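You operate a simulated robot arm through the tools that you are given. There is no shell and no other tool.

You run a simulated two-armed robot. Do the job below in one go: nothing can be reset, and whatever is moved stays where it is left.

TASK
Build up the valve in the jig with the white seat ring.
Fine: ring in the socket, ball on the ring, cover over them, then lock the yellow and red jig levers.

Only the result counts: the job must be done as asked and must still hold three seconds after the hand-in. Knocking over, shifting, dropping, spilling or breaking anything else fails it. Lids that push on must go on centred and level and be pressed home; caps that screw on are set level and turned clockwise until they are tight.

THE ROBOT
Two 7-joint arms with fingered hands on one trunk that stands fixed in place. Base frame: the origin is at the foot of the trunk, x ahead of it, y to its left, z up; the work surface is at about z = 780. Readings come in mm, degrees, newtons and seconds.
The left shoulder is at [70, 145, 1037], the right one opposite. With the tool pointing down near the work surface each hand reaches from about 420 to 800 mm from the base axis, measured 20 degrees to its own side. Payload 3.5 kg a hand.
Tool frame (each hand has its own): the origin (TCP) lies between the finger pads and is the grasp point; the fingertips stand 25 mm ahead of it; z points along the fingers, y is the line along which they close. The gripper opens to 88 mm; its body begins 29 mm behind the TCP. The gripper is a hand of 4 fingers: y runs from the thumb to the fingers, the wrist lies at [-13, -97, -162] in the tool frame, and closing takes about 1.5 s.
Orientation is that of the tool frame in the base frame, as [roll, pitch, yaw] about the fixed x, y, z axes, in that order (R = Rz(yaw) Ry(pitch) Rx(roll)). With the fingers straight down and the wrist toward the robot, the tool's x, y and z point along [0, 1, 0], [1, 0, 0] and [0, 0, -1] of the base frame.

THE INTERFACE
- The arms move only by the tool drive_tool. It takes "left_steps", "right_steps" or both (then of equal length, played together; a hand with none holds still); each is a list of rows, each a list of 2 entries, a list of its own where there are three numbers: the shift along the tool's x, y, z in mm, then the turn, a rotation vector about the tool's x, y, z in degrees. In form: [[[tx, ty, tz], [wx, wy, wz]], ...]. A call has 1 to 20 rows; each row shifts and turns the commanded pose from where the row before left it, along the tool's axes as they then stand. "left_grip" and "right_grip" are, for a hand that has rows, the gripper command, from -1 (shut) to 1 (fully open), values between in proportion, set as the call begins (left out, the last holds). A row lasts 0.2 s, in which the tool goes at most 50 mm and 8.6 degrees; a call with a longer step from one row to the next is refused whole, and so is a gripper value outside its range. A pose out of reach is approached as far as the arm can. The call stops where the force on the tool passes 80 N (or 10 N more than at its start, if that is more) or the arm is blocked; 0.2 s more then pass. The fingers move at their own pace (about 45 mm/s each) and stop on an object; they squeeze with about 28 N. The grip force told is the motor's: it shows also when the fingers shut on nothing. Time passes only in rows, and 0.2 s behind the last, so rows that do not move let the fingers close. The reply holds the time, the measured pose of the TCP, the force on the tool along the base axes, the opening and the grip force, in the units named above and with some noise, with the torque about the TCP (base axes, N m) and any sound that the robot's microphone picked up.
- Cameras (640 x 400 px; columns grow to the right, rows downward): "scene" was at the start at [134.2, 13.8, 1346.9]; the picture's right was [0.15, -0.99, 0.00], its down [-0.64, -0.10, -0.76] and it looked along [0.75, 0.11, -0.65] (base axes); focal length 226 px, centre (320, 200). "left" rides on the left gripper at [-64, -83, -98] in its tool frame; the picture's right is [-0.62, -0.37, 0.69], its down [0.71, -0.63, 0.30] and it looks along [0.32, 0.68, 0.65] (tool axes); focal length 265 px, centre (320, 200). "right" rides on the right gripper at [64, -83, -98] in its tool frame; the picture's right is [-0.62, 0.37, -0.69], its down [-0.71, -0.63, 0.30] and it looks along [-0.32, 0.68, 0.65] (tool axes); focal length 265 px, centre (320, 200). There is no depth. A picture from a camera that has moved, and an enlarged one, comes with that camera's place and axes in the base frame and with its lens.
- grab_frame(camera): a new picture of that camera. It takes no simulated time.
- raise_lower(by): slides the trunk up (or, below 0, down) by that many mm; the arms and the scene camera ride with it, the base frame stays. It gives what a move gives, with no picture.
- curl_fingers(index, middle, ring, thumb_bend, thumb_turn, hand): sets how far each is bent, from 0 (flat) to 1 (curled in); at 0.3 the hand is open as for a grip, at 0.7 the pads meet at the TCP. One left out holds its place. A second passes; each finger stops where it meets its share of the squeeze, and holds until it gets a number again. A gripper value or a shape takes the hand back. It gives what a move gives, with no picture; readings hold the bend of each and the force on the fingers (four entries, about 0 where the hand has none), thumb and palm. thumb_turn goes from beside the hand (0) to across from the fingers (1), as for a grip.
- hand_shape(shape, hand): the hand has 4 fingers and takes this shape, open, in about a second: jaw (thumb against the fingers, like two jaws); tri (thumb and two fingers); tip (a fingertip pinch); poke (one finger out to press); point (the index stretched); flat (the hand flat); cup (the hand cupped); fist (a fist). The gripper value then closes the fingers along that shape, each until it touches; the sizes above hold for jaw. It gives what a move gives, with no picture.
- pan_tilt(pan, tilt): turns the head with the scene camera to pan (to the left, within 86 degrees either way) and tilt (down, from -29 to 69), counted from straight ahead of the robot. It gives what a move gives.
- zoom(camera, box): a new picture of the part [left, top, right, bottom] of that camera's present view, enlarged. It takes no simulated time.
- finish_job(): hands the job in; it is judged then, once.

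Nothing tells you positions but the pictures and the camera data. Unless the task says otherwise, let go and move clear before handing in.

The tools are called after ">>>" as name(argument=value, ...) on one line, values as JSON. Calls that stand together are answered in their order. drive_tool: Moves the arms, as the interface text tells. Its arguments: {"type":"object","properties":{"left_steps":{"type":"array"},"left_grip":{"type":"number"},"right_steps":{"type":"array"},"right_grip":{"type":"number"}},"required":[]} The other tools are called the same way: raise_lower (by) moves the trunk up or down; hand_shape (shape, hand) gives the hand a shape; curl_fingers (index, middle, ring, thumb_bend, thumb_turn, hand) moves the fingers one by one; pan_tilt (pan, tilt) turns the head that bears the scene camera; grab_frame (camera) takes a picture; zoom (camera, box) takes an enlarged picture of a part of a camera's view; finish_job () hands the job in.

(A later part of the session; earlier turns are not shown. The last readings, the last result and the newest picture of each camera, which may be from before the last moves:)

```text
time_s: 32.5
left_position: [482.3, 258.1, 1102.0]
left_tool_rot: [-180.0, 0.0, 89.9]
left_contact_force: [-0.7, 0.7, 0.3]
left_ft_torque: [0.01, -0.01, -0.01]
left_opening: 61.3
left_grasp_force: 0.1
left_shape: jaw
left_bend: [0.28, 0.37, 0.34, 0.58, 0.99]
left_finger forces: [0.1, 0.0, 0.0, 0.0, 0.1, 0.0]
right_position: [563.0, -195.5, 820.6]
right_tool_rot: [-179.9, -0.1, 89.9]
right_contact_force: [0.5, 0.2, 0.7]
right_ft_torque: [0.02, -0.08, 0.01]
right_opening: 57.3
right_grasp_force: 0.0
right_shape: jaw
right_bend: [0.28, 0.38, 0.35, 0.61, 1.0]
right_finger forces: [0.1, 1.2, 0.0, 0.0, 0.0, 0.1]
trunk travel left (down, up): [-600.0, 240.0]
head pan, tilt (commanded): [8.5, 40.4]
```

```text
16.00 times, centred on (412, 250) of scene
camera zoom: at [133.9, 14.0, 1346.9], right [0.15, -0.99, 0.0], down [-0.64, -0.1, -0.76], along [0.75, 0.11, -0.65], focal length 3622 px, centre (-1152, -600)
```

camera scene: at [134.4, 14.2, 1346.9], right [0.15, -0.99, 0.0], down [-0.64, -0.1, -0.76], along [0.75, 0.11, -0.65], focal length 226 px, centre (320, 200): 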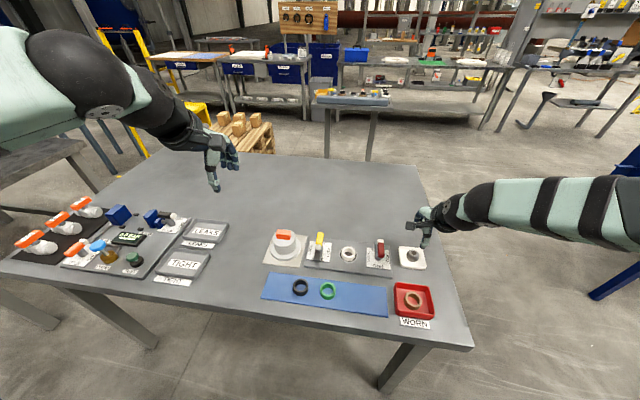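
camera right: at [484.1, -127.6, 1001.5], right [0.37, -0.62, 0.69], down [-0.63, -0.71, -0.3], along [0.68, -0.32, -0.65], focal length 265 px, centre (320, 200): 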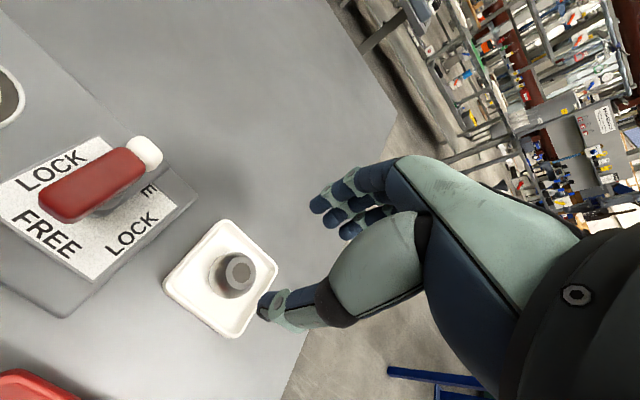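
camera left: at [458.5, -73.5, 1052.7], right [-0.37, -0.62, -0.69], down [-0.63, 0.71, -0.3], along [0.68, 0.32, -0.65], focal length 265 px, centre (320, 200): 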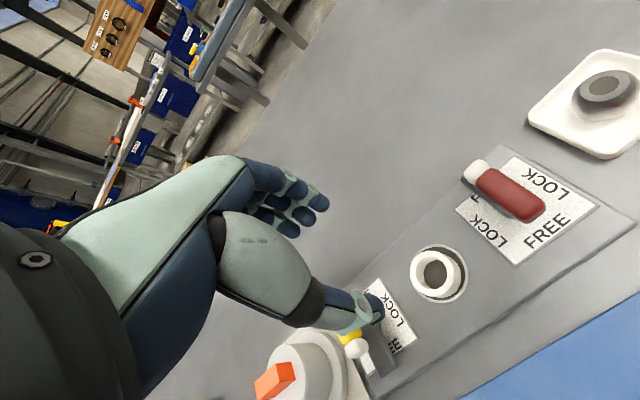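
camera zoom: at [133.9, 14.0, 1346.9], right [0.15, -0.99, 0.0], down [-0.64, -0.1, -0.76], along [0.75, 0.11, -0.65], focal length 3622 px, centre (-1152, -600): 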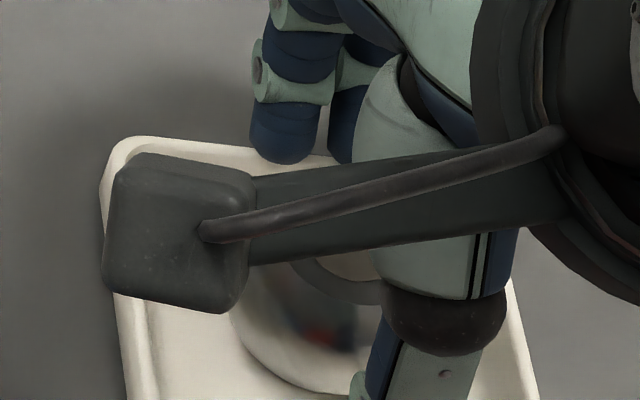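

>>> drive_tool(right_steps=[[[-0.8, 0.5, -0.7], [0, 0, 0]], [[0, 0, 0], [0, 0, 0]]])

>>> drive_tool(right_steps=[[[0, 0, 0], [0, 0, 0]], [[0, 0, 0], [0, 0, 0]], [[0, 0, 0], [0, 0, 0]], [[0, 0, 0], [0, 0, 0]], [[0, 0, 0], [0, 0, 0]], [[0, 0, 0], [0, 0, 0]], [[0, 0, 0], [0, 0, 0]], [[0, 0, 0], [0, 0, 0]]], right_grip=-0.6)

>>> zoom(camera="right", box=[220, 160, 380, 320])

>>> zoom(camera="scene", box=[390, 235, 438, 265])

```text
time_s: 33.1
left_position: [481.3, 257.8, 1104.1]
left_tool_rot: [-180.0, -0.1, 90.0]
left_contact_force: [-0.1, -0.1, -0.5]
left_ft_torque: [-0.01, 0.0, -0.01]
left_opening: 61.4
left_grasp_force: 0.1
left_shape: jaw
left_bend: [0.28, 0.37, 0.34, 0.58, 0.99]
left_finger forces: [0.1, 0.1, 0.1, 0.0, 0.1, 0.0]
right_position: [563.6, -195.5, 820.1]
right_tool_rot: [-179.9, 0.0, 90.1]
right_contact_force: [-0.7, -0.3, -0.8]
right_ft_torque: [-0.03, 0.0, 0.01]
right_opening: 57.6
right_grasp_force: 0.0
right_shape: jaw
right_bend: [0.28, 0.39, 0.35, 0.61, 1.0]
right_finger forces: [0.1, 0.0, 0.0, 0.0, 0.0, 0.0]
trunk travel left (down, up): [-600.0, 240.0]
head pan, tilt (commanded): [8.5, 40.4]
```

```text
time_s: 34.9
left_position: [481.7, 257.6, 1103.2]
left_tool_rot: [-179.9, 0.1, 90.0]
left_contact_force: [0.3, -0.5, 0.2]
left_ft_torque: [0.03, 0.02, -0.01]
left_opening: 61.2
left_grasp_force: 0.1
left_shape: jaw
left_bend: [0.28, 0.37, 0.34, 0.58, 0.99]
left_finger forces: [0.1, 0.0, 0.0, 0.0, 0.0, 0.0]
right_position: [564.8, -197.1, 821.0]
right_tool_rot: [180.0, 0.0, 90.0]
right_contact_force: [-0.7, -0.3, 4.5]
right_ft_torque: [-0.01, -0.05, -0.01]
right_opening: 24.8
right_grasp_force: 27.9
right_shape: jaw
right_bend: [0.74, 0.55, 0.61, 0.75, 1.0]
right_finger forces: [15.1, 7.8, 0.0, 0.0, 22.7, 0.1]
trunk travel left (down, up): [-600.0, 240.0]
head pan, tilt (commanded): [8.5, 40.4]
```

```text
2.50 times, centred on (300, 240) of right
camera zoom: at [480.1, -132.0, 922.3], right [0.37, -0.62, 0.69], down [-0.63, -0.71, -0.31], along [0.68, -0.32, -0.65], focal length 664 px, centre (370, 100)
```

zoom: 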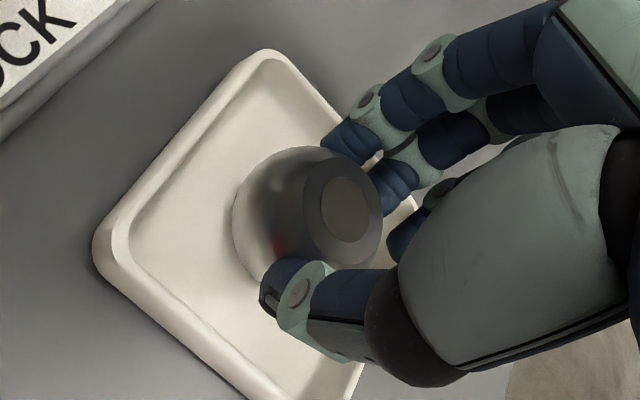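

```text
13.33 times, centred on (414, 250) of scene
camera zoom: at [133.4, 14.1, 1347.0], right [0.15, -0.99, 0.0], down [-0.64, -0.1, -0.76], along [0.75, 0.11, -0.65], focal length 3018 px, centre (-933, -467)
```

zoom: 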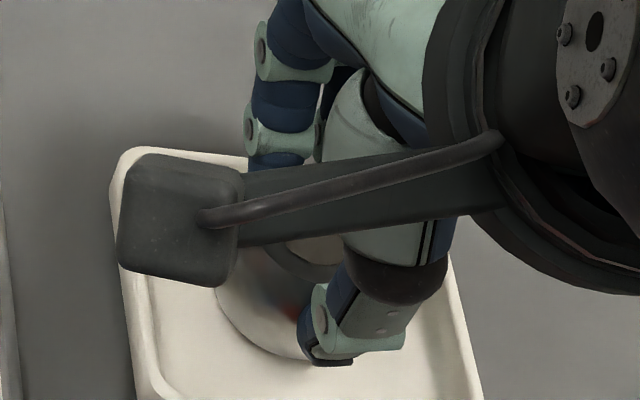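

The ball is gripped by index, middle and thumb. I'll lift it gently by a few mm and check for slip.

>>> drive_tool(right_steps=[[[0, 0, -2], [0, 0, 0]], [[0, 0, -3], [0, 0, 0]], [[0, 0, 0], [0, 0, 0]]])

>>> zoom(camera="right", box=[220, 160, 380, 320])

```text
time_s: 35.7
left_position: [482.0, 257.8, 1101.8]
left_tool_rot: [-179.9, 0.0, 90.0]
left_contact_force: [0.1, 0.1, -0.1]
left_ft_torque: [-0.01, -0.01, -0.05]
left_opening: 61.1
left_grasp_force: 0.0
left_shape: jaw
left_bend: [0.28, 0.37, 0.34, 0.58, 0.99]
left_finger forces: [0.0, 0.0, 0.0, 0.1, 0.1, 0.0]
right_position: [562.8, -196.5, 825.0]
right_tool_rot: [-179.9, 0.1, 89.9]
right_contact_force: [0.1, -0.5, -0.8]
right_ft_torque: [0.0, 0.01, -0.02]
right_opening: 24.8
right_grasp_force: 27.7
right_shape: jaw
right_bend: [0.74, 0.55, 0.61, 0.75, 1.0]
right_finger forces: [14.5, 8.3, 0.0, 0.0, 21.7, 0.0]
trunk travel left (down, up): [-600.0, 240.0]
head pan, tilt (commanded): [8.5, 40.4]
```

```text
2.50 times, centred on (300, 240) of right
camera zoom: at [479.6, -132.2, 926.3], right [0.37, -0.62, 0.69], down [-0.63, -0.71, -0.3], along [0.68, -0.32, -0.65], focal length 664 px, centre (370, 100)
```

zoom: 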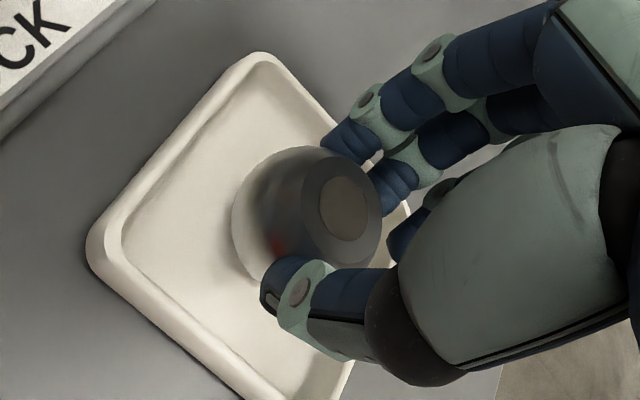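

The ball moves with the hand and the tray stays put. I'll raise to about z 915 and carry it across to the ring.

>>> drive_tool(right_steps=[[[0, 0, -15], [0, 0, 0]], [[0, 0, -25], [0, 0, 0]], [[0, 0, -30], [0, 0, 0]], [[0, 0, -20], [0, 0, 0]], [[26.5, -3.1, 0], [0, 0, 0]], [[26.5, -3.1, 0], [0, 0, 0]], [[26.5, -3.1, 0], [0, 0, 0]], [[26.5, -3.1, 0], [0, 0, 0]], [[26.5, -3.1, 0], [0, 0, 0]], [[26.5, -3.1, 0], [0, 0, 0]], [[26.5, -3.1, 0], [0, 0, 0]], [[0, 0, 0], [0, 0, 0]], [[0, 0, 0], [0, 0, 0]]])

>>> grab_frame(camera="right")

>>> grab_frame(camera="scene")

```text
time_s: 38.5
left_position: [481.9, 257.5, 1102.8]
left_tool_rot: [180.0, -0.1, 90.0]
left_contact_force: [0.0, 0.9, 0.7]
left_ft_torque: [0.0, -0.01, -0.01]
left_opening: 61.3
left_grasp_force: 0.0
left_shape: jaw
left_bend: [0.28, 0.37, 0.34, 0.58, 0.99]
left_finger forces: [0.0, 0.1, 0.0, 0.1, 0.0, 0.0]
right_position: [545.1, -11.8, 917.4]
right_tool_rot: [179.9, 0.0, 90.0]
right_contact_force: [0.2, -1.0, -1.5]
right_ft_torque: [-0.02, 0.02, -0.01]
right_opening: 24.5
right_grasp_force: 27.7
right_shape: jaw
right_bend: [0.74, 0.55, 0.61, 0.75, 1.0]
right_finger forces: [14.4, 8.5, 0.1, 0.0, 21.5, 0.1]
trunk travel left (down, up): [-600.0, 240.0]
head pan, tilt (commanded): [8.5, 40.4]
```

```text
taken
camera right: at [460.2, 52.1, 1018.6], right [0.37, -0.62, 0.69], down [-0.63, -0.71, -0.3], along [0.68, -0.32, -0.65], focal length 265 px, centre (320, 200)
```

right: 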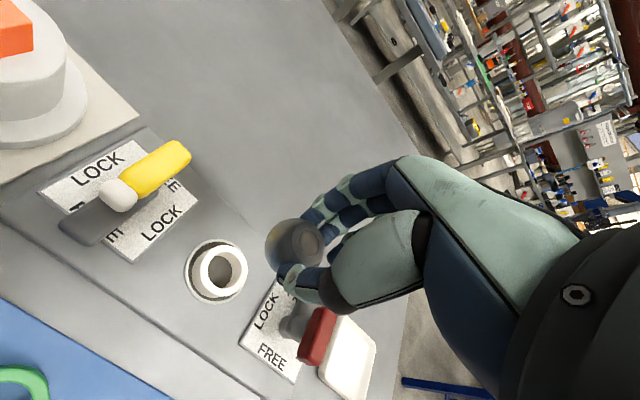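

```text
taken
camera scene: at [134.3, 14.1, 1346.9], right [0.15, -0.99, 0.0], down [-0.64, -0.1, -0.76], along [0.75, 0.11, -0.65], focal length 226 px, centre (320, 200)
```

scene: 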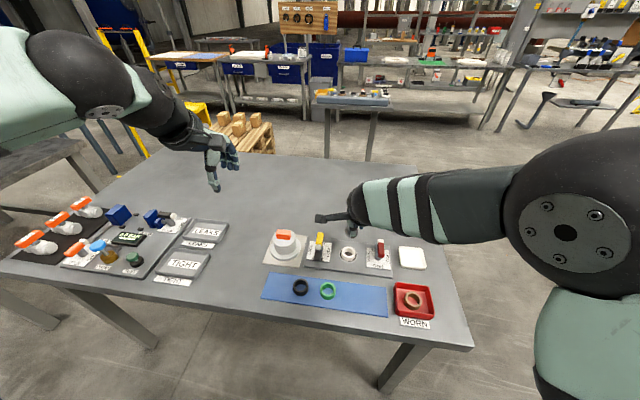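

The ball is held above the jig. I'll zoom in with the right wrist camera to measure the ring relative to the hand.

>>> zoom(camera="right", box=[170, 230, 266, 310])

>>> zoom(camera="right", box=[220, 160, 380, 320])

>>> zoom(camera="scene", box=[318, 215, 382, 270])

```text
5.00 times, centred on (218, 270) of right
camera zoom: at [460.2, 52.1, 1018.6], right [0.37, -0.62, 0.69], down [-0.63, -0.71, -0.3], along [0.68, -0.32, -0.65], focal length 1327 px, centre (830, -150)
```

zoom: 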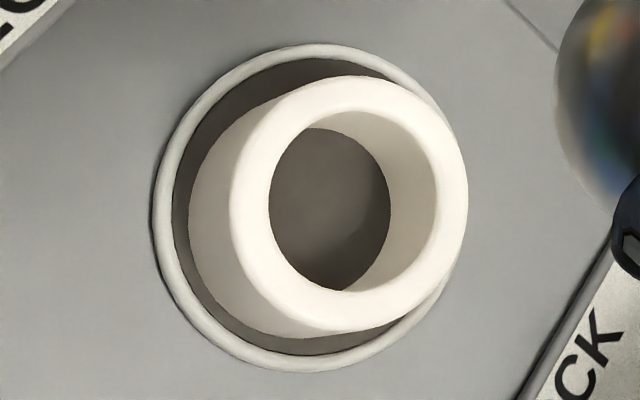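

```text
2.50 times, centred on (300, 240) of right
camera zoom: at [460.2, 52.1, 1018.6], right [0.37, -0.62, 0.69], down [-0.63, -0.71, -0.3], along [0.68, -0.32, -0.65], focal length 664 px, centre (370, 100)
```

zoom: 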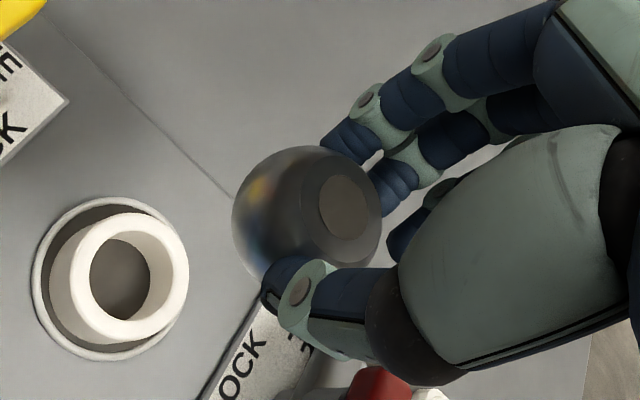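

```text
7.27 times, centred on (350, 242) of scene
camera zoom: at [134.3, 14.1, 1346.9], right [0.15, -0.99, 0.0], down [-0.64, -0.1, -0.76], along [0.75, 0.11, -0.65], focal length 1646 px, centre (102, -109)
```

zoom: 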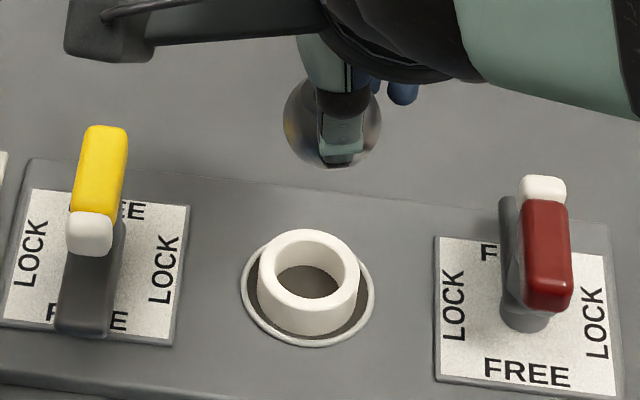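

Both frames agree the ring is about 3 mm nearer in x and 1 mm left of where the ball hangs. I'll correct that and descend to roughly 8 mm above the ring.

>>> drive_tool(right_steps=[[[1, -2.9, 15], [0, 0, 0]], [[0, 0, 20], [0, 0, 0]], [[0, 0, 20], [0, 0, 0]], [[0, 0, 10], [0, 0, 0]], [[0, 0, 0], [0, 0, 0]], [[0, 0, 0], [0, 0, 0]]])

>>> zoom(camera="right", box=[220, 160, 380, 320])

>>> zoom(camera="scene", box=[328, 235, 368, 260])

```text
time_s: 39.9
left_position: [480.6, 257.7, 1102.4]
left_tool_rot: [-180.0, 0.0, 90.0]
left_contact_force: [-1.3, -0.1, -0.2]
left_ft_torque: [0.01, -0.01, -0.03]
left_opening: 61.5
left_grasp_force: 0.0
left_shape: jaw
left_bend: [0.28, 0.37, 0.34, 0.58, 0.99]
left_finger forces: [0.0, 0.1, 0.1, 0.0, 0.1, 0.0]
right_position: [537.9, -12.2, 852.4]
right_tool_rot: [180.0, 0.0, 90.0]
right_contact_force: [-1.1, -0.2, -0.6]
right_ft_torque: [0.0, 0.01, -0.01]
right_opening: 24.4
right_grasp_force: 27.5
right_shape: jaw
right_bend: [0.74, 0.55, 0.61, 0.75, 1.0]
right_finger forces: [14.3, 8.6, 0.0, 0.0, 21.4, 0.0]
trunk travel left (down, up): [-600.0, 240.0]
head pan, tilt (commanded): [8.5, 40.4]
```

```text
2.50 times, centred on (300, 240) of right
camera zoom: at [454.9, 53.1, 952.6], right [0.37, -0.62, 0.69], down [-0.63, -0.71, -0.3], along [0.68, -0.32, -0.65], focal length 664 px, centre (370, 100)
```

zoom: 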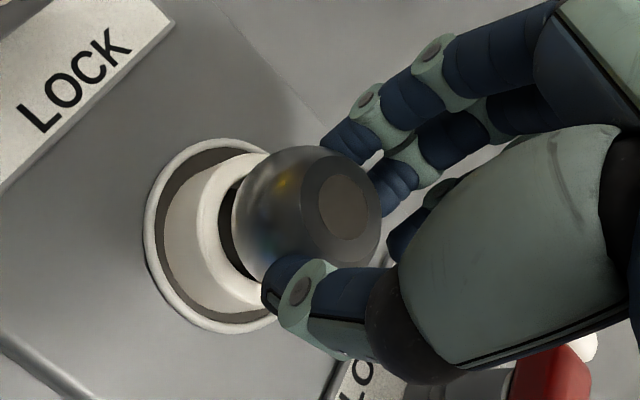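

```text
16.00 times, centred on (348, 248) of scene
camera zoom: at [134.4, 14.0, 1346.9], right [0.15, -0.99, 0.0], down [-0.64, -0.1, -0.76], along [0.75, 0.11, -0.65], focal length 3622 px, centre (-128, -560)
```

zoom: 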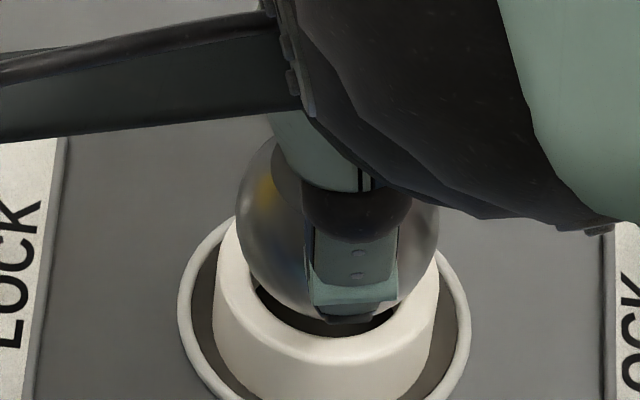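

The ball drifted slightly toward the robot as it descended and needs about +2.5 mm in x. I'll correct and lower a little more.

>>> drive_tool(right_steps=[[[0.2, 2.5, 0], [0, 0, 0]], [[0, 0, 3], [0, 0, 0]], [[0, 0, 0], [0, 0, 0]], [[0, 0, 0], [0, 0, 0]]])

>>> zoom(camera="right", box=[220, 160, 380, 320])

>>> zoom(camera="scene", box=[328, 240, 368, 265])

>>> zoom(camera="left", box=[512, 0, 640, 125])

```text
time_s: 40.9
left_position: [482.9, 257.3, 1101.9]
left_tool_rot: [-180.0, 0.0, 90.0]
left_contact_force: [-0.1, 0.3, -0.4]
left_ft_torque: [0.02, -0.02, 0.01]
left_opening: 61.4
left_grasp_force: 0.0
left_shape: jaw
left_bend: [0.28, 0.37, 0.34, 0.58, 0.99]
left_finger forces: [0.0, 0.0, 0.1, 0.0, 0.0, 0.1]
right_position: [541.3, -10.4, 848.3]
right_tool_rot: [180.0, 0.0, 90.0]
right_contact_force: [0.1, 0.6, -1.2]
right_ft_torque: [-0.01, 0.01, 0.01]
right_opening: 24.9
right_grasp_force: 27.9
right_shape: jaw
right_bend: [0.74, 0.55, 0.61, 0.75, 1.0]
right_finger forces: [14.4, 8.5, 0.0, 0.0, 21.5, 0.0]
trunk travel left (down, up): [-600.0, 240.0]
head pan, tilt (commanded): [8.5, 40.4]
```

```text
2.50 times, centred on (300, 240) of right
camera zoom: at [457.0, 53.8, 949.6], right [0.37, -0.62, 0.69], down [-0.63, -0.71, -0.3], along [0.68, -0.32, -0.65], focal length 664 px, centre (370, 100)
```

zoom: 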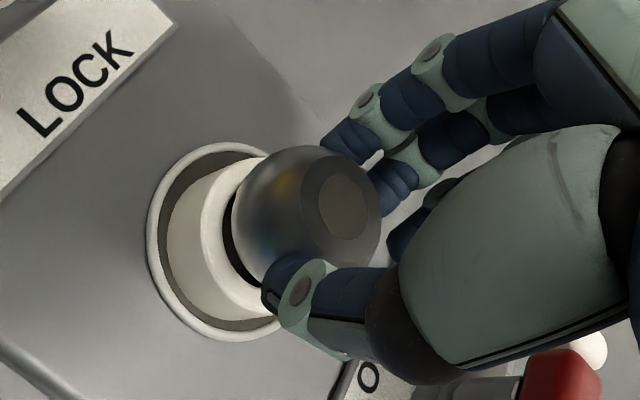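

```text
16.00 times, centred on (348, 252) of scene
camera zoom: at [134.3, 14.0, 1346.9], right [0.15, -0.99, 0.0], down [-0.64, -0.1, -0.76], along [0.75, 0.11, -0.65], focal length 3622 px, centre (-128, -640)
```

zoom: 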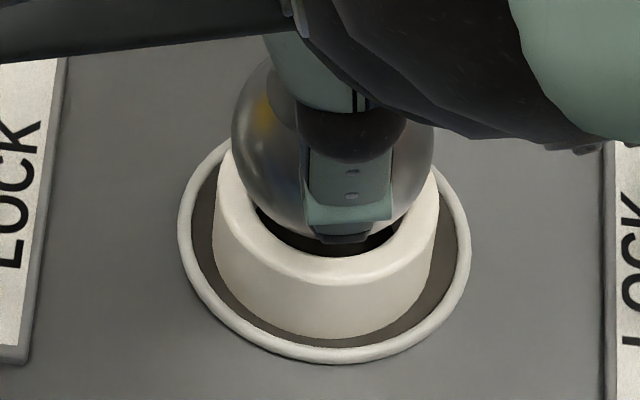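

```text
3.20 times, centred on (576, 62) of left
camera zoom: at [399.1, 191.5, 1201.2], right [-0.37, -0.62, -0.69], down [-0.63, 0.71, -0.3], along [0.68, 0.32, -0.65], focal length 849 px, centre (-499, 640)
```

zoom: 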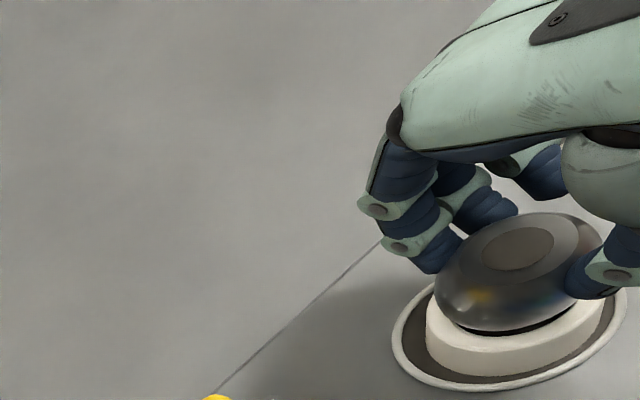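

The side view from the left wrist camera shows the ball well aligned over the ring. I'll lower in small steps until it seats.

>>> drive_tool(right_steps=[[[0, 0, 2], [0, 0, 0]], [[0, 0, 2], [0, 0, 0]], [[0, 0, 0], [0, 0, 0]]])

>>> zoom(camera="left", box=[560, 30, 640, 130])

>>> drive_tool(right_steps=[[[0, 0, 1.2], [0, 0, 0]], [[0, 0, 0], [0, 0, 0]]])

>>> zoom(camera="left", box=[560, 30, 640, 130])

```text
time_s: 41.7
left_position: [482.0, 258.2, 1101.9]
left_tool_rot: [179.9, 0.0, 89.9]
left_contact_force: [-0.2, -0.1, 0.3]
left_ft_torque: [-0.01, -0.02, 0.01]
left_opening: 61.5
left_grasp_force: 0.1
left_shape: jaw
left_bend: [0.28, 0.37, 0.34, 0.58, 0.99]
left_finger forces: [0.1, 0.0, 0.0, 0.0, 0.1, 0.0]
right_position: [542.1, -11.0, 844.6]
right_tool_rot: [-180.0, 0.0, 90.0]
right_contact_force: [0.6, 0.0, -0.6]
right_ft_torque: [-0.02, -0.01, -0.01]
right_opening: 24.5
right_grasp_force: 28.0
right_shape: jaw
right_bend: [0.74, 0.55, 0.61, 0.75, 1.0]
right_finger forces: [14.3, 8.7, 0.0, 0.0, 21.5, 0.0]
trunk travel left (down, up): [-600.0, 240.0]
head pan, tilt (commanded): [8.5, 40.4]
```

```text
4.00 times, centred on (600, 80) of left
camera zoom: at [399.0, 191.5, 1201.2], right [-0.37, -0.62, -0.69], down [-0.63, 0.71, -0.3], along [0.68, 0.32, -0.65], focal length 1062 px, centre (-800, 680)
```

zoom: 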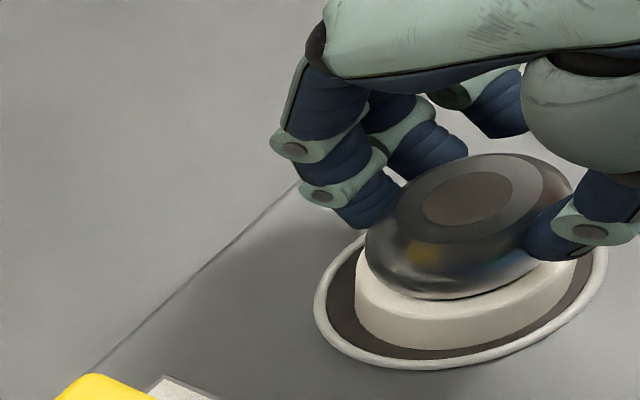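

```text
time_s: 42.3
left_position: [482.0, 258.1, 1101.9]
left_tool_rot: [-180.0, 0.0, 90.0]
left_contact_force: [-0.5, 0.1, -0.1]
left_ft_torque: [-0.03, -0.01, -0.01]
left_opening: 61.5
left_grasp_force: 0.0
left_shape: jaw
left_bend: [0.28, 0.37, 0.34, 0.58, 0.99]
left_finger forces: [0.1, 0.1, 0.1, 0.1, 0.0, 0.0]
right_position: [542.8, -10.0, 842.8]
right_tool_rot: [180.0, 0.1, 90.0]
right_contact_force: [0.8, 0.8, -0.1]
right_ft_torque: [0.01, 0.0, 0.01]
right_opening: 24.8
right_grasp_force: 27.7
right_shape: jaw
right_bend: [0.74, 0.55, 0.61, 0.75, 1.0]
right_finger forces: [14.5, 8.7, 0.0, 0.0, 21.8, 0.0]
trunk travel left (down, up): [-600.0, 240.0]
head pan, tilt (commanded): [8.5, 40.4]
```

```text
4.00 times, centred on (600, 80) of left
camera zoom: at [399.0, 191.5, 1201.3], right [-0.37, -0.62, -0.69], down [-0.63, 0.71, -0.3], along [0.68, 0.32, -0.65], focal length 1062 px, centre (-800, 680)
```

zoom: 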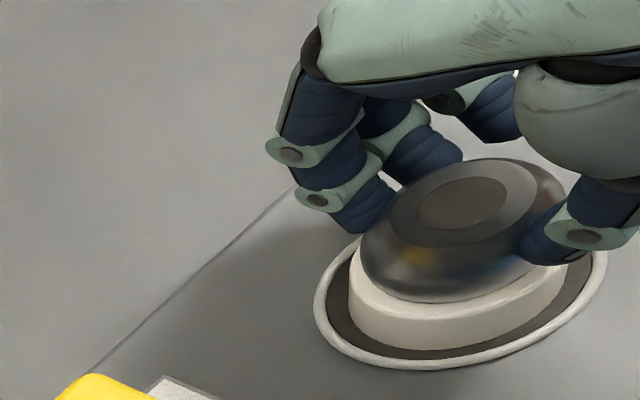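

The ball has entered the ring mouth, since the ring shifted slightly with it. I'll continue 0.8 mm at a time until I feel upward force.

>>> drive_tool(right_steps=[[[0, 0, 0.8], [0, 0, 0]], [[0, 0, 0], [0, 0, 0]]])

>>> drive_tool(right_steps=[[[0, 0, 0.8], [0, 0, 0]], [[0, 0, 0], [0, 0, 0]]])

>>> zoom(camera="left", box=[560, 30, 640, 130])

>>> zoom(camera="scene", box=[328, 240, 368, 265])

```text
time_s: 42.9
left_position: [481.0, 256.7, 1103.3]
left_tool_rot: [-179.9, 0.0, 90.0]
left_contact_force: [-0.5, 0.4, 0.1]
left_ft_torque: [-0.05, 0.03, -0.03]
left_opening: 61.5
left_grasp_force: 0.1
left_shape: jaw
left_bend: [0.28, 0.37, 0.34, 0.58, 0.99]
left_finger forces: [0.0, 0.1, 0.0, 0.1, 0.1, 0.0]
right_position: [542.2, -10.6, 842.3]
right_tool_rot: [179.9, 0.1, 90.1]
right_contact_force: [1.2, -1.0, 4.2]
right_ft_torque: [-0.03, -0.06, -0.02]
right_opening: 24.4
right_grasp_force: 27.9
right_shape: jaw
right_bend: [0.74, 0.55, 0.61, 0.75, 1.0]
right_finger forces: [15.4, 9.2, 0.0, 0.0, 22.8, 0.1]
trunk travel left (down, up): [-600.0, 240.0]
head pan, tilt (commanded): [8.5, 40.4]
```

```text
time_s: 43.5
left_position: [481.4, 257.8, 1102.8]
left_tool_rot: [-180.0, 0.0, 89.9]
left_contact_force: [0.2, 0.5, -0.9]
left_ft_torque: [-0.04, -0.03, 0.0]
left_opening: 61.4
left_grasp_force: 0.0
left_shape: jaw
left_bend: [0.28, 0.37, 0.34, 0.58, 0.99]
left_finger forces: [0.1, 0.0, 0.0, 0.0, 0.1, 0.1]
right_position: [542.4, -10.1, 842.3]
right_tool_rot: [179.8, 0.0, 90.0]
right_contact_force: [2.3, -2.0, 9.0]
right_ft_torque: [-0.07, -0.1, 0.01]
right_opening: 24.3
right_grasp_force: 27.9
right_shape: jaw
right_bend: [0.74, 0.55, 0.61, 0.75, 1.0]
right_finger forces: [17.0, 9.8, 0.0, 0.0, 23.8, 0.0]
trunk travel left (down, up): [-600.0, 240.0]
head pan, tilt (commanded): [8.5, 40.4]
```

```text
4.00 times, centred on (600, 80) of left
camera zoom: at [398.2, 191.2, 1201.7], right [-0.37, -0.62, -0.69], down [-0.63, 0.71, -0.3], along [0.68, 0.32, -0.65], focal length 1062 px, centre (-800, 680)
```

zoom: 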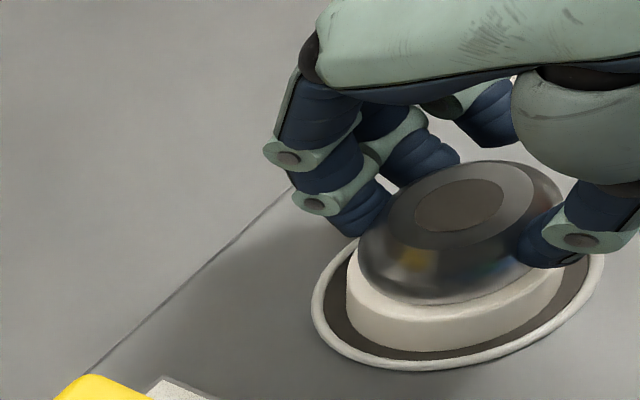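

```text
16.00 times, centred on (348, 252) of scene
camera zoom: at [133.4, 13.6, 1347.1], right [0.15, -0.99, 0.0], down [-0.64, -0.1, -0.76], along [0.75, 0.11, -0.65], focal length 3622 px, centre (-128, -640)
```

zoom: 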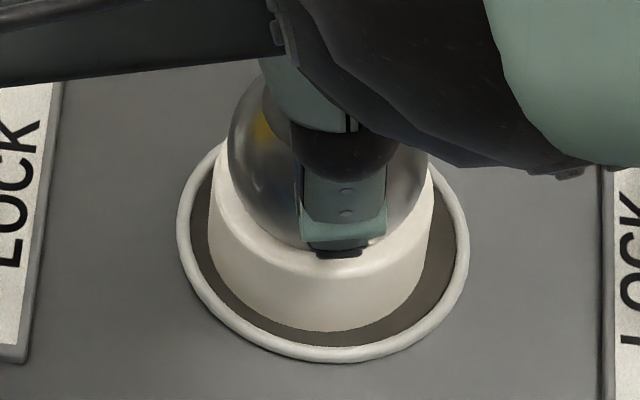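

The ball is seated on the ring with 9 N of upward force, and the ring is now nicely centred. I'll relieve the pressure and open the hand.

>>> drive_tool(right_steps=[[[0, 0, -0.8], [0, 0, 0]], [[0, 0, 0], [0, 0, 0]]])

>>> drive_tool(right_steps=[[[0, 0, 0], [0, 0, 0]], [[0, 0, 0], [0, 0, 0]], [[0, 0, 0], [0, 0, 0]], [[0, 0, 0], [0, 0, 0]], [[0, 0, 0], [0, 0, 0]], [[0, 0, 0], [0, 0, 0]]], right_grip=0.4)

>>> zoom(camera="left", box=[560, 30, 640, 130])

>>> zoom(camera="right", box=[220, 160, 380, 320])

```text
time_s: 44.1
left_position: [480.4, 257.3, 1103.6]
left_tool_rot: [180.0, 0.0, 89.9]
left_contact_force: [-0.6, -0.3, 0.1]
left_ft_torque: [-0.03, -0.04, -0.03]
left_opening: 61.1
left_grasp_force: 0.0
left_shape: jaw
left_bend: [0.28, 0.37, 0.34, 0.58, 0.99]
left_finger forces: [0.1, 0.0, 0.0, 0.0, 0.1, 0.0]
right_position: [540.1, -8.4, 842.5]
right_tool_rot: [180.0, 0.0, 89.9]
right_contact_force: [0.7, -1.6, 6.6]
right_ft_torque: [-0.04, -0.03, -0.02]
right_opening: 24.6
right_grasp_force: 27.9
right_shape: jaw
right_bend: [0.74, 0.55, 0.61, 0.75, 1.0]
right_finger forces: [16.2, 9.9, 0.0, 0.0, 24.1, 0.1]
trunk travel left (down, up): [-600.0, 240.0]
head pan, tilt (commanded): [8.5, 40.4]
```

```text
time_s: 45.5
left_position: [481.0, 257.8, 1102.7]
left_tool_rot: [-180.0, 0.0, 90.0]
left_contact_force: [0.5, -0.4, -0.2]
left_ft_torque: [0.0, 0.01, 0.01]
left_opening: 61.5
left_grasp_force: 0.1
left_shape: jaw
left_bend: [0.28, 0.37, 0.34, 0.58, 0.99]
left_finger forces: [0.1, 0.1, 0.0, 0.0, 0.0, 0.0]
right_position: [541.8, -8.6, 842.5]
right_tool_rot: [-179.9, 0.0, 90.0]
right_contact_force: [-0.4, -0.5, -0.1]
right_ft_torque: [-0.01, 0.04, 0.0]
right_opening: 61.4
right_grasp_force: 0.0
right_shape: jaw
right_bend: [0.28, 0.37, 0.34, 0.58, 0.99]
right_finger forces: [0.0, 0.0, 0.0, 0.0, 0.1, 0.0]
trunk travel left (down, up): [-600.0, 240.0]
head pan, tilt (commanded): [8.5, 40.4]
```

```text
4.00 times, centred on (600, 80) of left
camera zoom: at [399.0, 191.5, 1201.3], right [-0.37, -0.62, -0.69], down [-0.63, 0.71, -0.3], along [0.68, 0.32, -0.65], focal length 1062 px, centre (-800, 680)
```

zoom: 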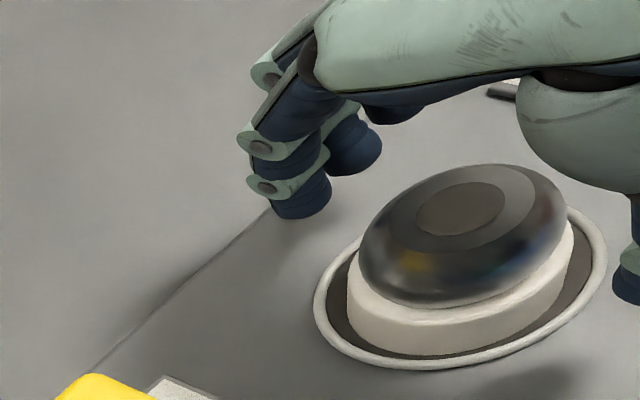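

```text
2.50 times, centred on (300, 240) of right
camera zoom: at [457.6, 55.4, 943.4], right [0.37, -0.62, 0.69], down [-0.63, -0.71, -0.3], along [0.68, -0.32, -0.65], focal length 664 px, centre (370, 100)
```

zoom: 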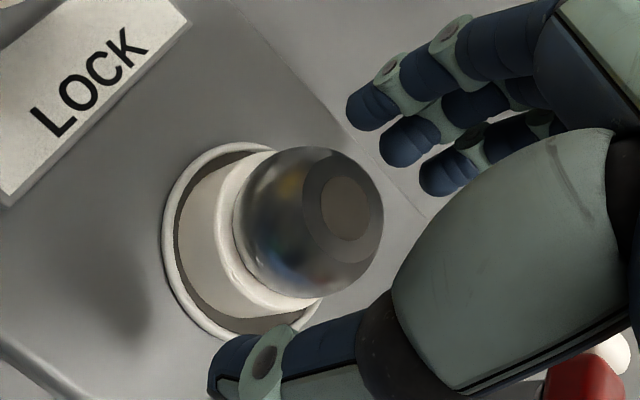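

The ball rests on the ring, released cleanly. I'll lift the right hand straight up and withdraw it to its side.

>>> drive_tool(right_steps=[[[0, 0, -8], [0, 0, 0]], [[0, 0, -20], [0, 0, 0]], [[0, 0, -35], [0, 0, 0]], [[0, 0, -45], [0, 0, 0]], [[-40, -9, -22], [0, 0, 0]], [[-40, -9, -22], [0, 0, 0]], [[-40, -9, -22], [0, 0, 0]], [[-40, -9, -22], [0, 0, 0]], [[-40, -9, -22], [0, 0, 0]], [[-40, -9, -22], [0, 0, 0]], [[0, 0, 0], [0, 0, 0]], [[0, 0, 0], [0, 0, 0]]])

>>> zoom(camera="scene", box=[328, 237, 368, 262])

>>> zoom(camera="scene", box=[250, 220, 450, 340])

>>> grab_frame(camera="left")

```text
time_s: 48.1
left_position: [482.1, 256.6, 1100.9]
left_tool_rot: [180.0, 0.0, 90.0]
left_contact_force: [-0.1, -0.1, 0.9]
left_ft_torque: [-0.01, 0.01, 0.0]
left_opening: 61.3
left_grasp_force: 0.1
left_shape: jaw
left_bend: [0.28, 0.37, 0.34, 0.58, 0.99]
left_finger forces: [0.0, 0.0, 0.1, 0.0, 0.0, 0.1]
right_position: [485.7, -251.2, 1078.6]
right_tool_rot: [179.9, 0.0, 90.0]
right_contact_force: [0.2, 0.0, -0.4]
right_ft_torque: [0.0, 0.09, 0.06]
right_opening: 61.3
right_grasp_force: 0.0
right_shape: jaw
right_bend: [0.27, 0.37, 0.34, 0.58, 0.99]
right_finger forces: [0.0, 0.1, 0.0, 0.0, 0.0, 0.0]
trunk travel left (down, up): [-600.0, 240.0]
head pan, tilt (commanded): [8.5, 40.4]
```

```text
16.00 times, centred on (348, 250) of scene
camera zoom: at [134.2, 13.3, 1346.9], right [0.15, -0.99, 0.0], down [-0.64, -0.1, -0.76], along [0.75, 0.11, -0.65], focal length 3622 px, centre (-128, -592)
```

zoom: 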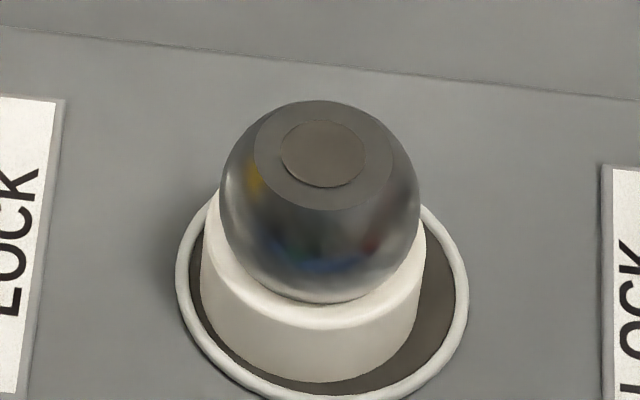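

```text
3.20 times, centred on (350, 280) of scene
camera zoom: at [134.2, 13.3, 1346.9], right [0.15, -0.99, 0.0], down [-0.64, -0.1, -0.76], along [0.75, 0.11, -0.65], focal length 724 px, centre (224, -56)
```

zoom: 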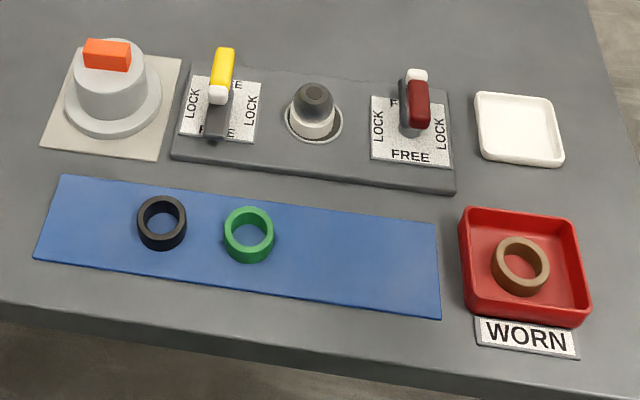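

```text
taken
camera left: at [399.0, 190.9, 1201.3], right [-0.37, -0.62, -0.69], down [-0.63, 0.71, -0.3], along [0.68, 0.32, -0.65], focal length 265 px, centre (320, 200)
```

left: 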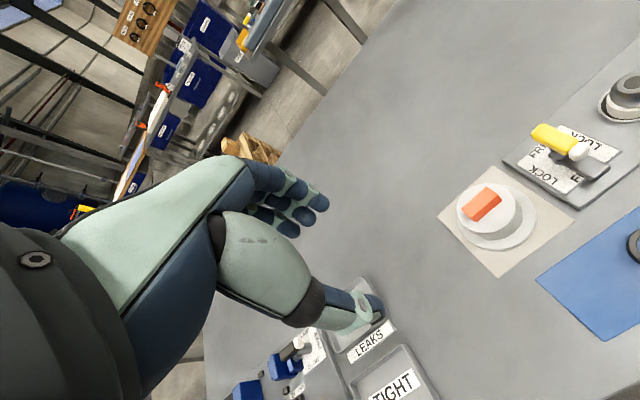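

The ring and ball are assembled in the socket. Next is the cover: I'll move the left hand above its orange handle, which is in front of thumb and fingers in the default orientation.

>>> drive_tool(left_steps=[[[-15.4, 12.9, 36], [0, 0, 0]], [[-15.4, 12.9, 36], [0, 0, 0]], [[-15.4, 12.9, 36], [0, 0, 0]], [[-15.4, 12.9, 36], [0, 0, 0]], [[-15.4, 12.9, 36], [0, 0, 0]], [[0, 0, 0], [0, 0, 0]], [[0, 0, 0], [0, 0, 0]]], left_grip=0.15)

>>> grab_frame(camera="left")

>>> zoom(camera="left", box=[330, 190, 490, 350])

```text
time_s: 49.7
left_position: [548.1, 178.6, 923.7]
left_tool_rot: [-180.0, 0.0, 90.0]
left_contact_force: [-0.1, 0.8, 0.5]
left_ft_torque: [0.03, -0.01, 0.03]
left_opening: 51.1
left_grasp_force: 0.1
left_shape: jaw
left_bend: [0.74, 0.41, 0.38, 0.66, 1.0]
left_finger forces: [0.0, 0.0, 0.1, 0.1, 0.0, 0.1]
right_position: [485.8, -250.1, 1079.0]
right_tool_rot: [179.9, 0.0, 89.9]
right_contact_force: [-0.1, -0.4, -0.1]
right_ft_torque: [-0.03, -0.02, -0.01]
right_opening: 61.2
right_grasp_force: 0.0
right_shape: jaw
right_bend: [0.27, 0.37, 0.34, 0.58, 0.99]
right_finger forces: [0.0, 0.0, 0.0, 0.0, 0.0, 0.0]
trunk travel left (down, up): [-600.0, 240.0]
head pan, tilt (commanded): [8.5, 40.4]
```

```text
taken
camera left: at [464.5, 113.2, 1023.2], right [-0.37, -0.62, -0.69], down [-0.63, 0.71, -0.3], along [0.68, 0.32, -0.65], focal length 265 px, centre (320, 200)
```

left: 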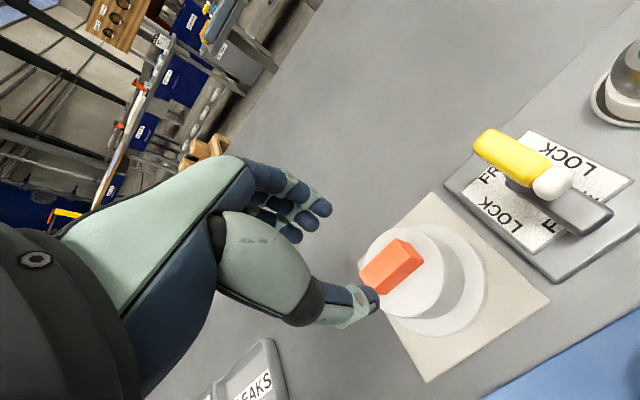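

```text
2.50 times, centred on (410, 270) of left
camera zoom: at [464.5, 113.2, 1023.2], right [-0.37, -0.62, -0.69], down [-0.63, 0.71, -0.3], along [0.68, 0.32, -0.65], focal length 664 px, centre (95, 25)
```

zoom: 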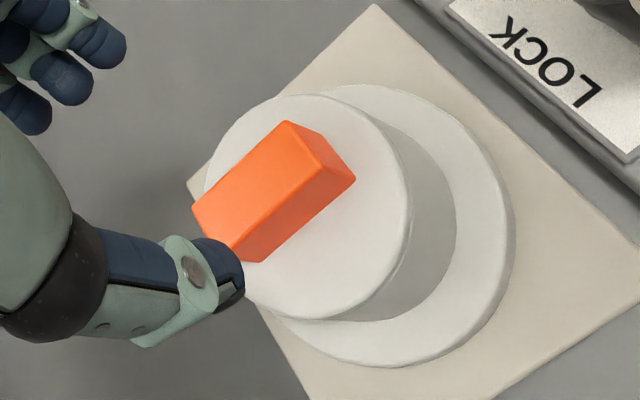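

The orange handle is at about (545.5, 178.6) relative to the hand and aligned with the closing direction. I'll descend toward it and check before closing.

>>> drive_tool(left_steps=[[[0, -1.5, 15], [0, 0, 0]], [[0, 0, 15], [0, 0, 0]], [[0, 0, 12], [0, 0, 0]], [[0, 0, 0], [0, 0, 0]], [[0, 0, 0], [0, 0, 0]]])

>>> zoom(camera="left", box=[260, 160, 420, 320])

>>> zoom(camera="scene", box=[250, 210, 330, 260])

```text
time_s: 50.9
left_position: [545.2, 180.3, 881.0]
left_tool_rot: [179.9, 0.0, 90.0]
left_contact_force: [-0.7, -1.1, 0.6]
left_ft_torque: [0.01, 0.01, -0.01]
left_opening: 51.1
left_grasp_force: 0.0
left_shape: jaw
left_bend: [0.74, 0.41, 0.38, 0.66, 1.0]
left_finger forces: [0.0, 0.0, 0.1, 0.1, 0.0, 0.0]
right_position: [486.4, -250.4, 1078.4]
right_tool_rot: [180.0, 0.1, 90.0]
right_contact_force: [0.5, 0.4, -0.2]
right_ft_torque: [-0.02, 0.01, 0.0]
right_opening: 61.2
right_grasp_force: 0.1
right_shape: jaw
right_bend: [0.27, 0.37, 0.34, 0.58, 0.99]
right_finger forces: [0.2, 0.0, 0.0, 0.0, 0.0, 0.0]
trunk travel left (down, up): [-600.0, 240.0]
head pan, tilt (commanded): [8.5, 40.4]
```

```text
2.50 times, centred on (340, 240) of left
camera zoom: at [462.5, 114.5, 979.4], right [-0.37, -0.62, -0.69], down [-0.63, 0.71, -0.3], along [0.68, 0.32, -0.65], focal length 664 px, centre (270, 100)
```

zoom: 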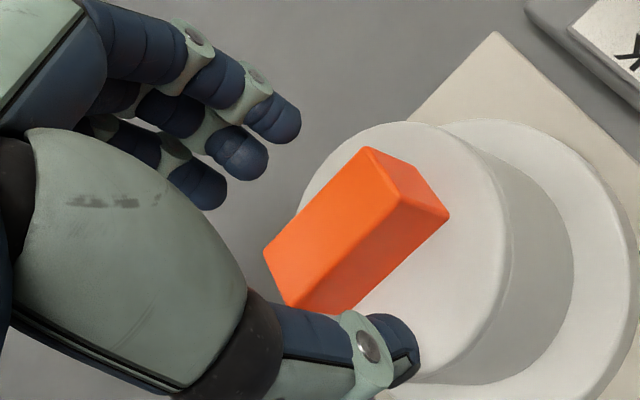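

```text
8.00 times, centred on (290, 235) of scene
camera zoom: at [134.3, 13.8, 1346.9], right [0.15, -0.99, 0.0], down [-0.64, -0.1, -0.76], along [0.75, 0.11, -0.65], focal length 1811 px, centre (560, -80)
```

zoom: 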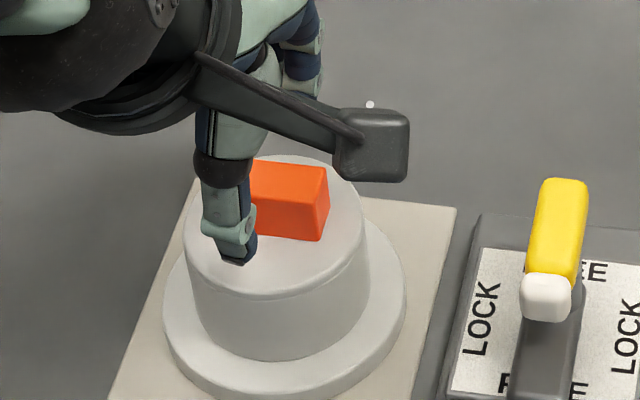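

Alignment in x is good, and I'll shift 4 mm toward -y so thumb and fingers bracket the handle's middle. Then I'll descend to grip height.

>>> drive_tool(left_steps=[[[-2, 0, 4], [0, 0, 0]], [[-2, 0, 6], [0, 0, 0]], [[0, 0, 6], [0, 0, 0]], [[0, 0, 3], [0, 0, 0]], [[0, 0, 0], [0, 0, 0]]])

>>> zoom(camera="left", box=[260, 160, 420, 320])

>>> zoom(camera="scene", box=[250, 210, 330, 260])

```text
time_s: 52.1
left_position: [544.6, 176.9, 863.6]
left_tool_rot: [179.7, -0.1, 89.9]
left_contact_force: [1.2, 0.3, 8.9]
left_ft_torque: [0.09, -0.28, 0.03]
left_opening: 51.3
left_grasp_force: 0.0
left_shape: jaw
left_bend: [0.74, 0.4, 0.38, 0.66, 1.0]
left_finger forces: [0.1, 8.2, 0.1, 0.1, 0.2, 0.1]
right_position: [484.9, -250.6, 1078.9]
right_tool_rot: [-180.0, 0.0, 90.0]
right_contact_force: [-0.1, -1.2, 0.3]
right_ft_torque: [-0.03, 0.0, 0.02]
right_opening: 61.1
right_grasp_force: 0.0
right_shape: jaw
right_bend: [0.27, 0.37, 0.34, 0.58, 0.99]
right_finger forces: [0.1, 0.0, 0.1, 0.0, 0.0, 0.0]
trunk travel left (down, up): [-600.0, 240.0]
head pan, tilt (commanded): [8.5, 40.4]
```

```text
2.50 times, centred on (340, 240) of left
camera zoom: at [461.0, 109.7, 961.8], right [-0.37, -0.62, -0.69], down [-0.63, 0.71, -0.31], along [0.69, 0.32, -0.65], focal length 664 px, centre (270, 100)
```

zoom: 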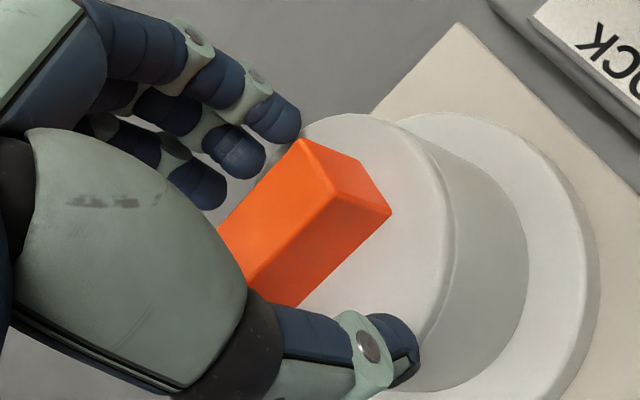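

```text
8.00 times, centred on (290, 235) of scene
camera zoom: at [133.2, 13.5, 1347.1], right [0.15, -0.99, 0.0], down [-0.64, -0.1, -0.76], along [0.75, 0.11, -0.65], focal length 1811 px, centre (560, -80)
```

zoom: 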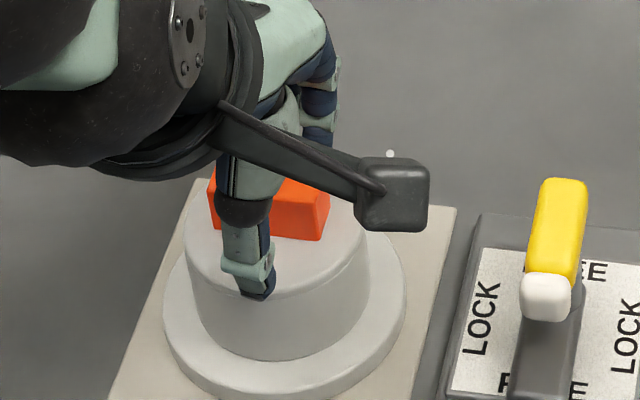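

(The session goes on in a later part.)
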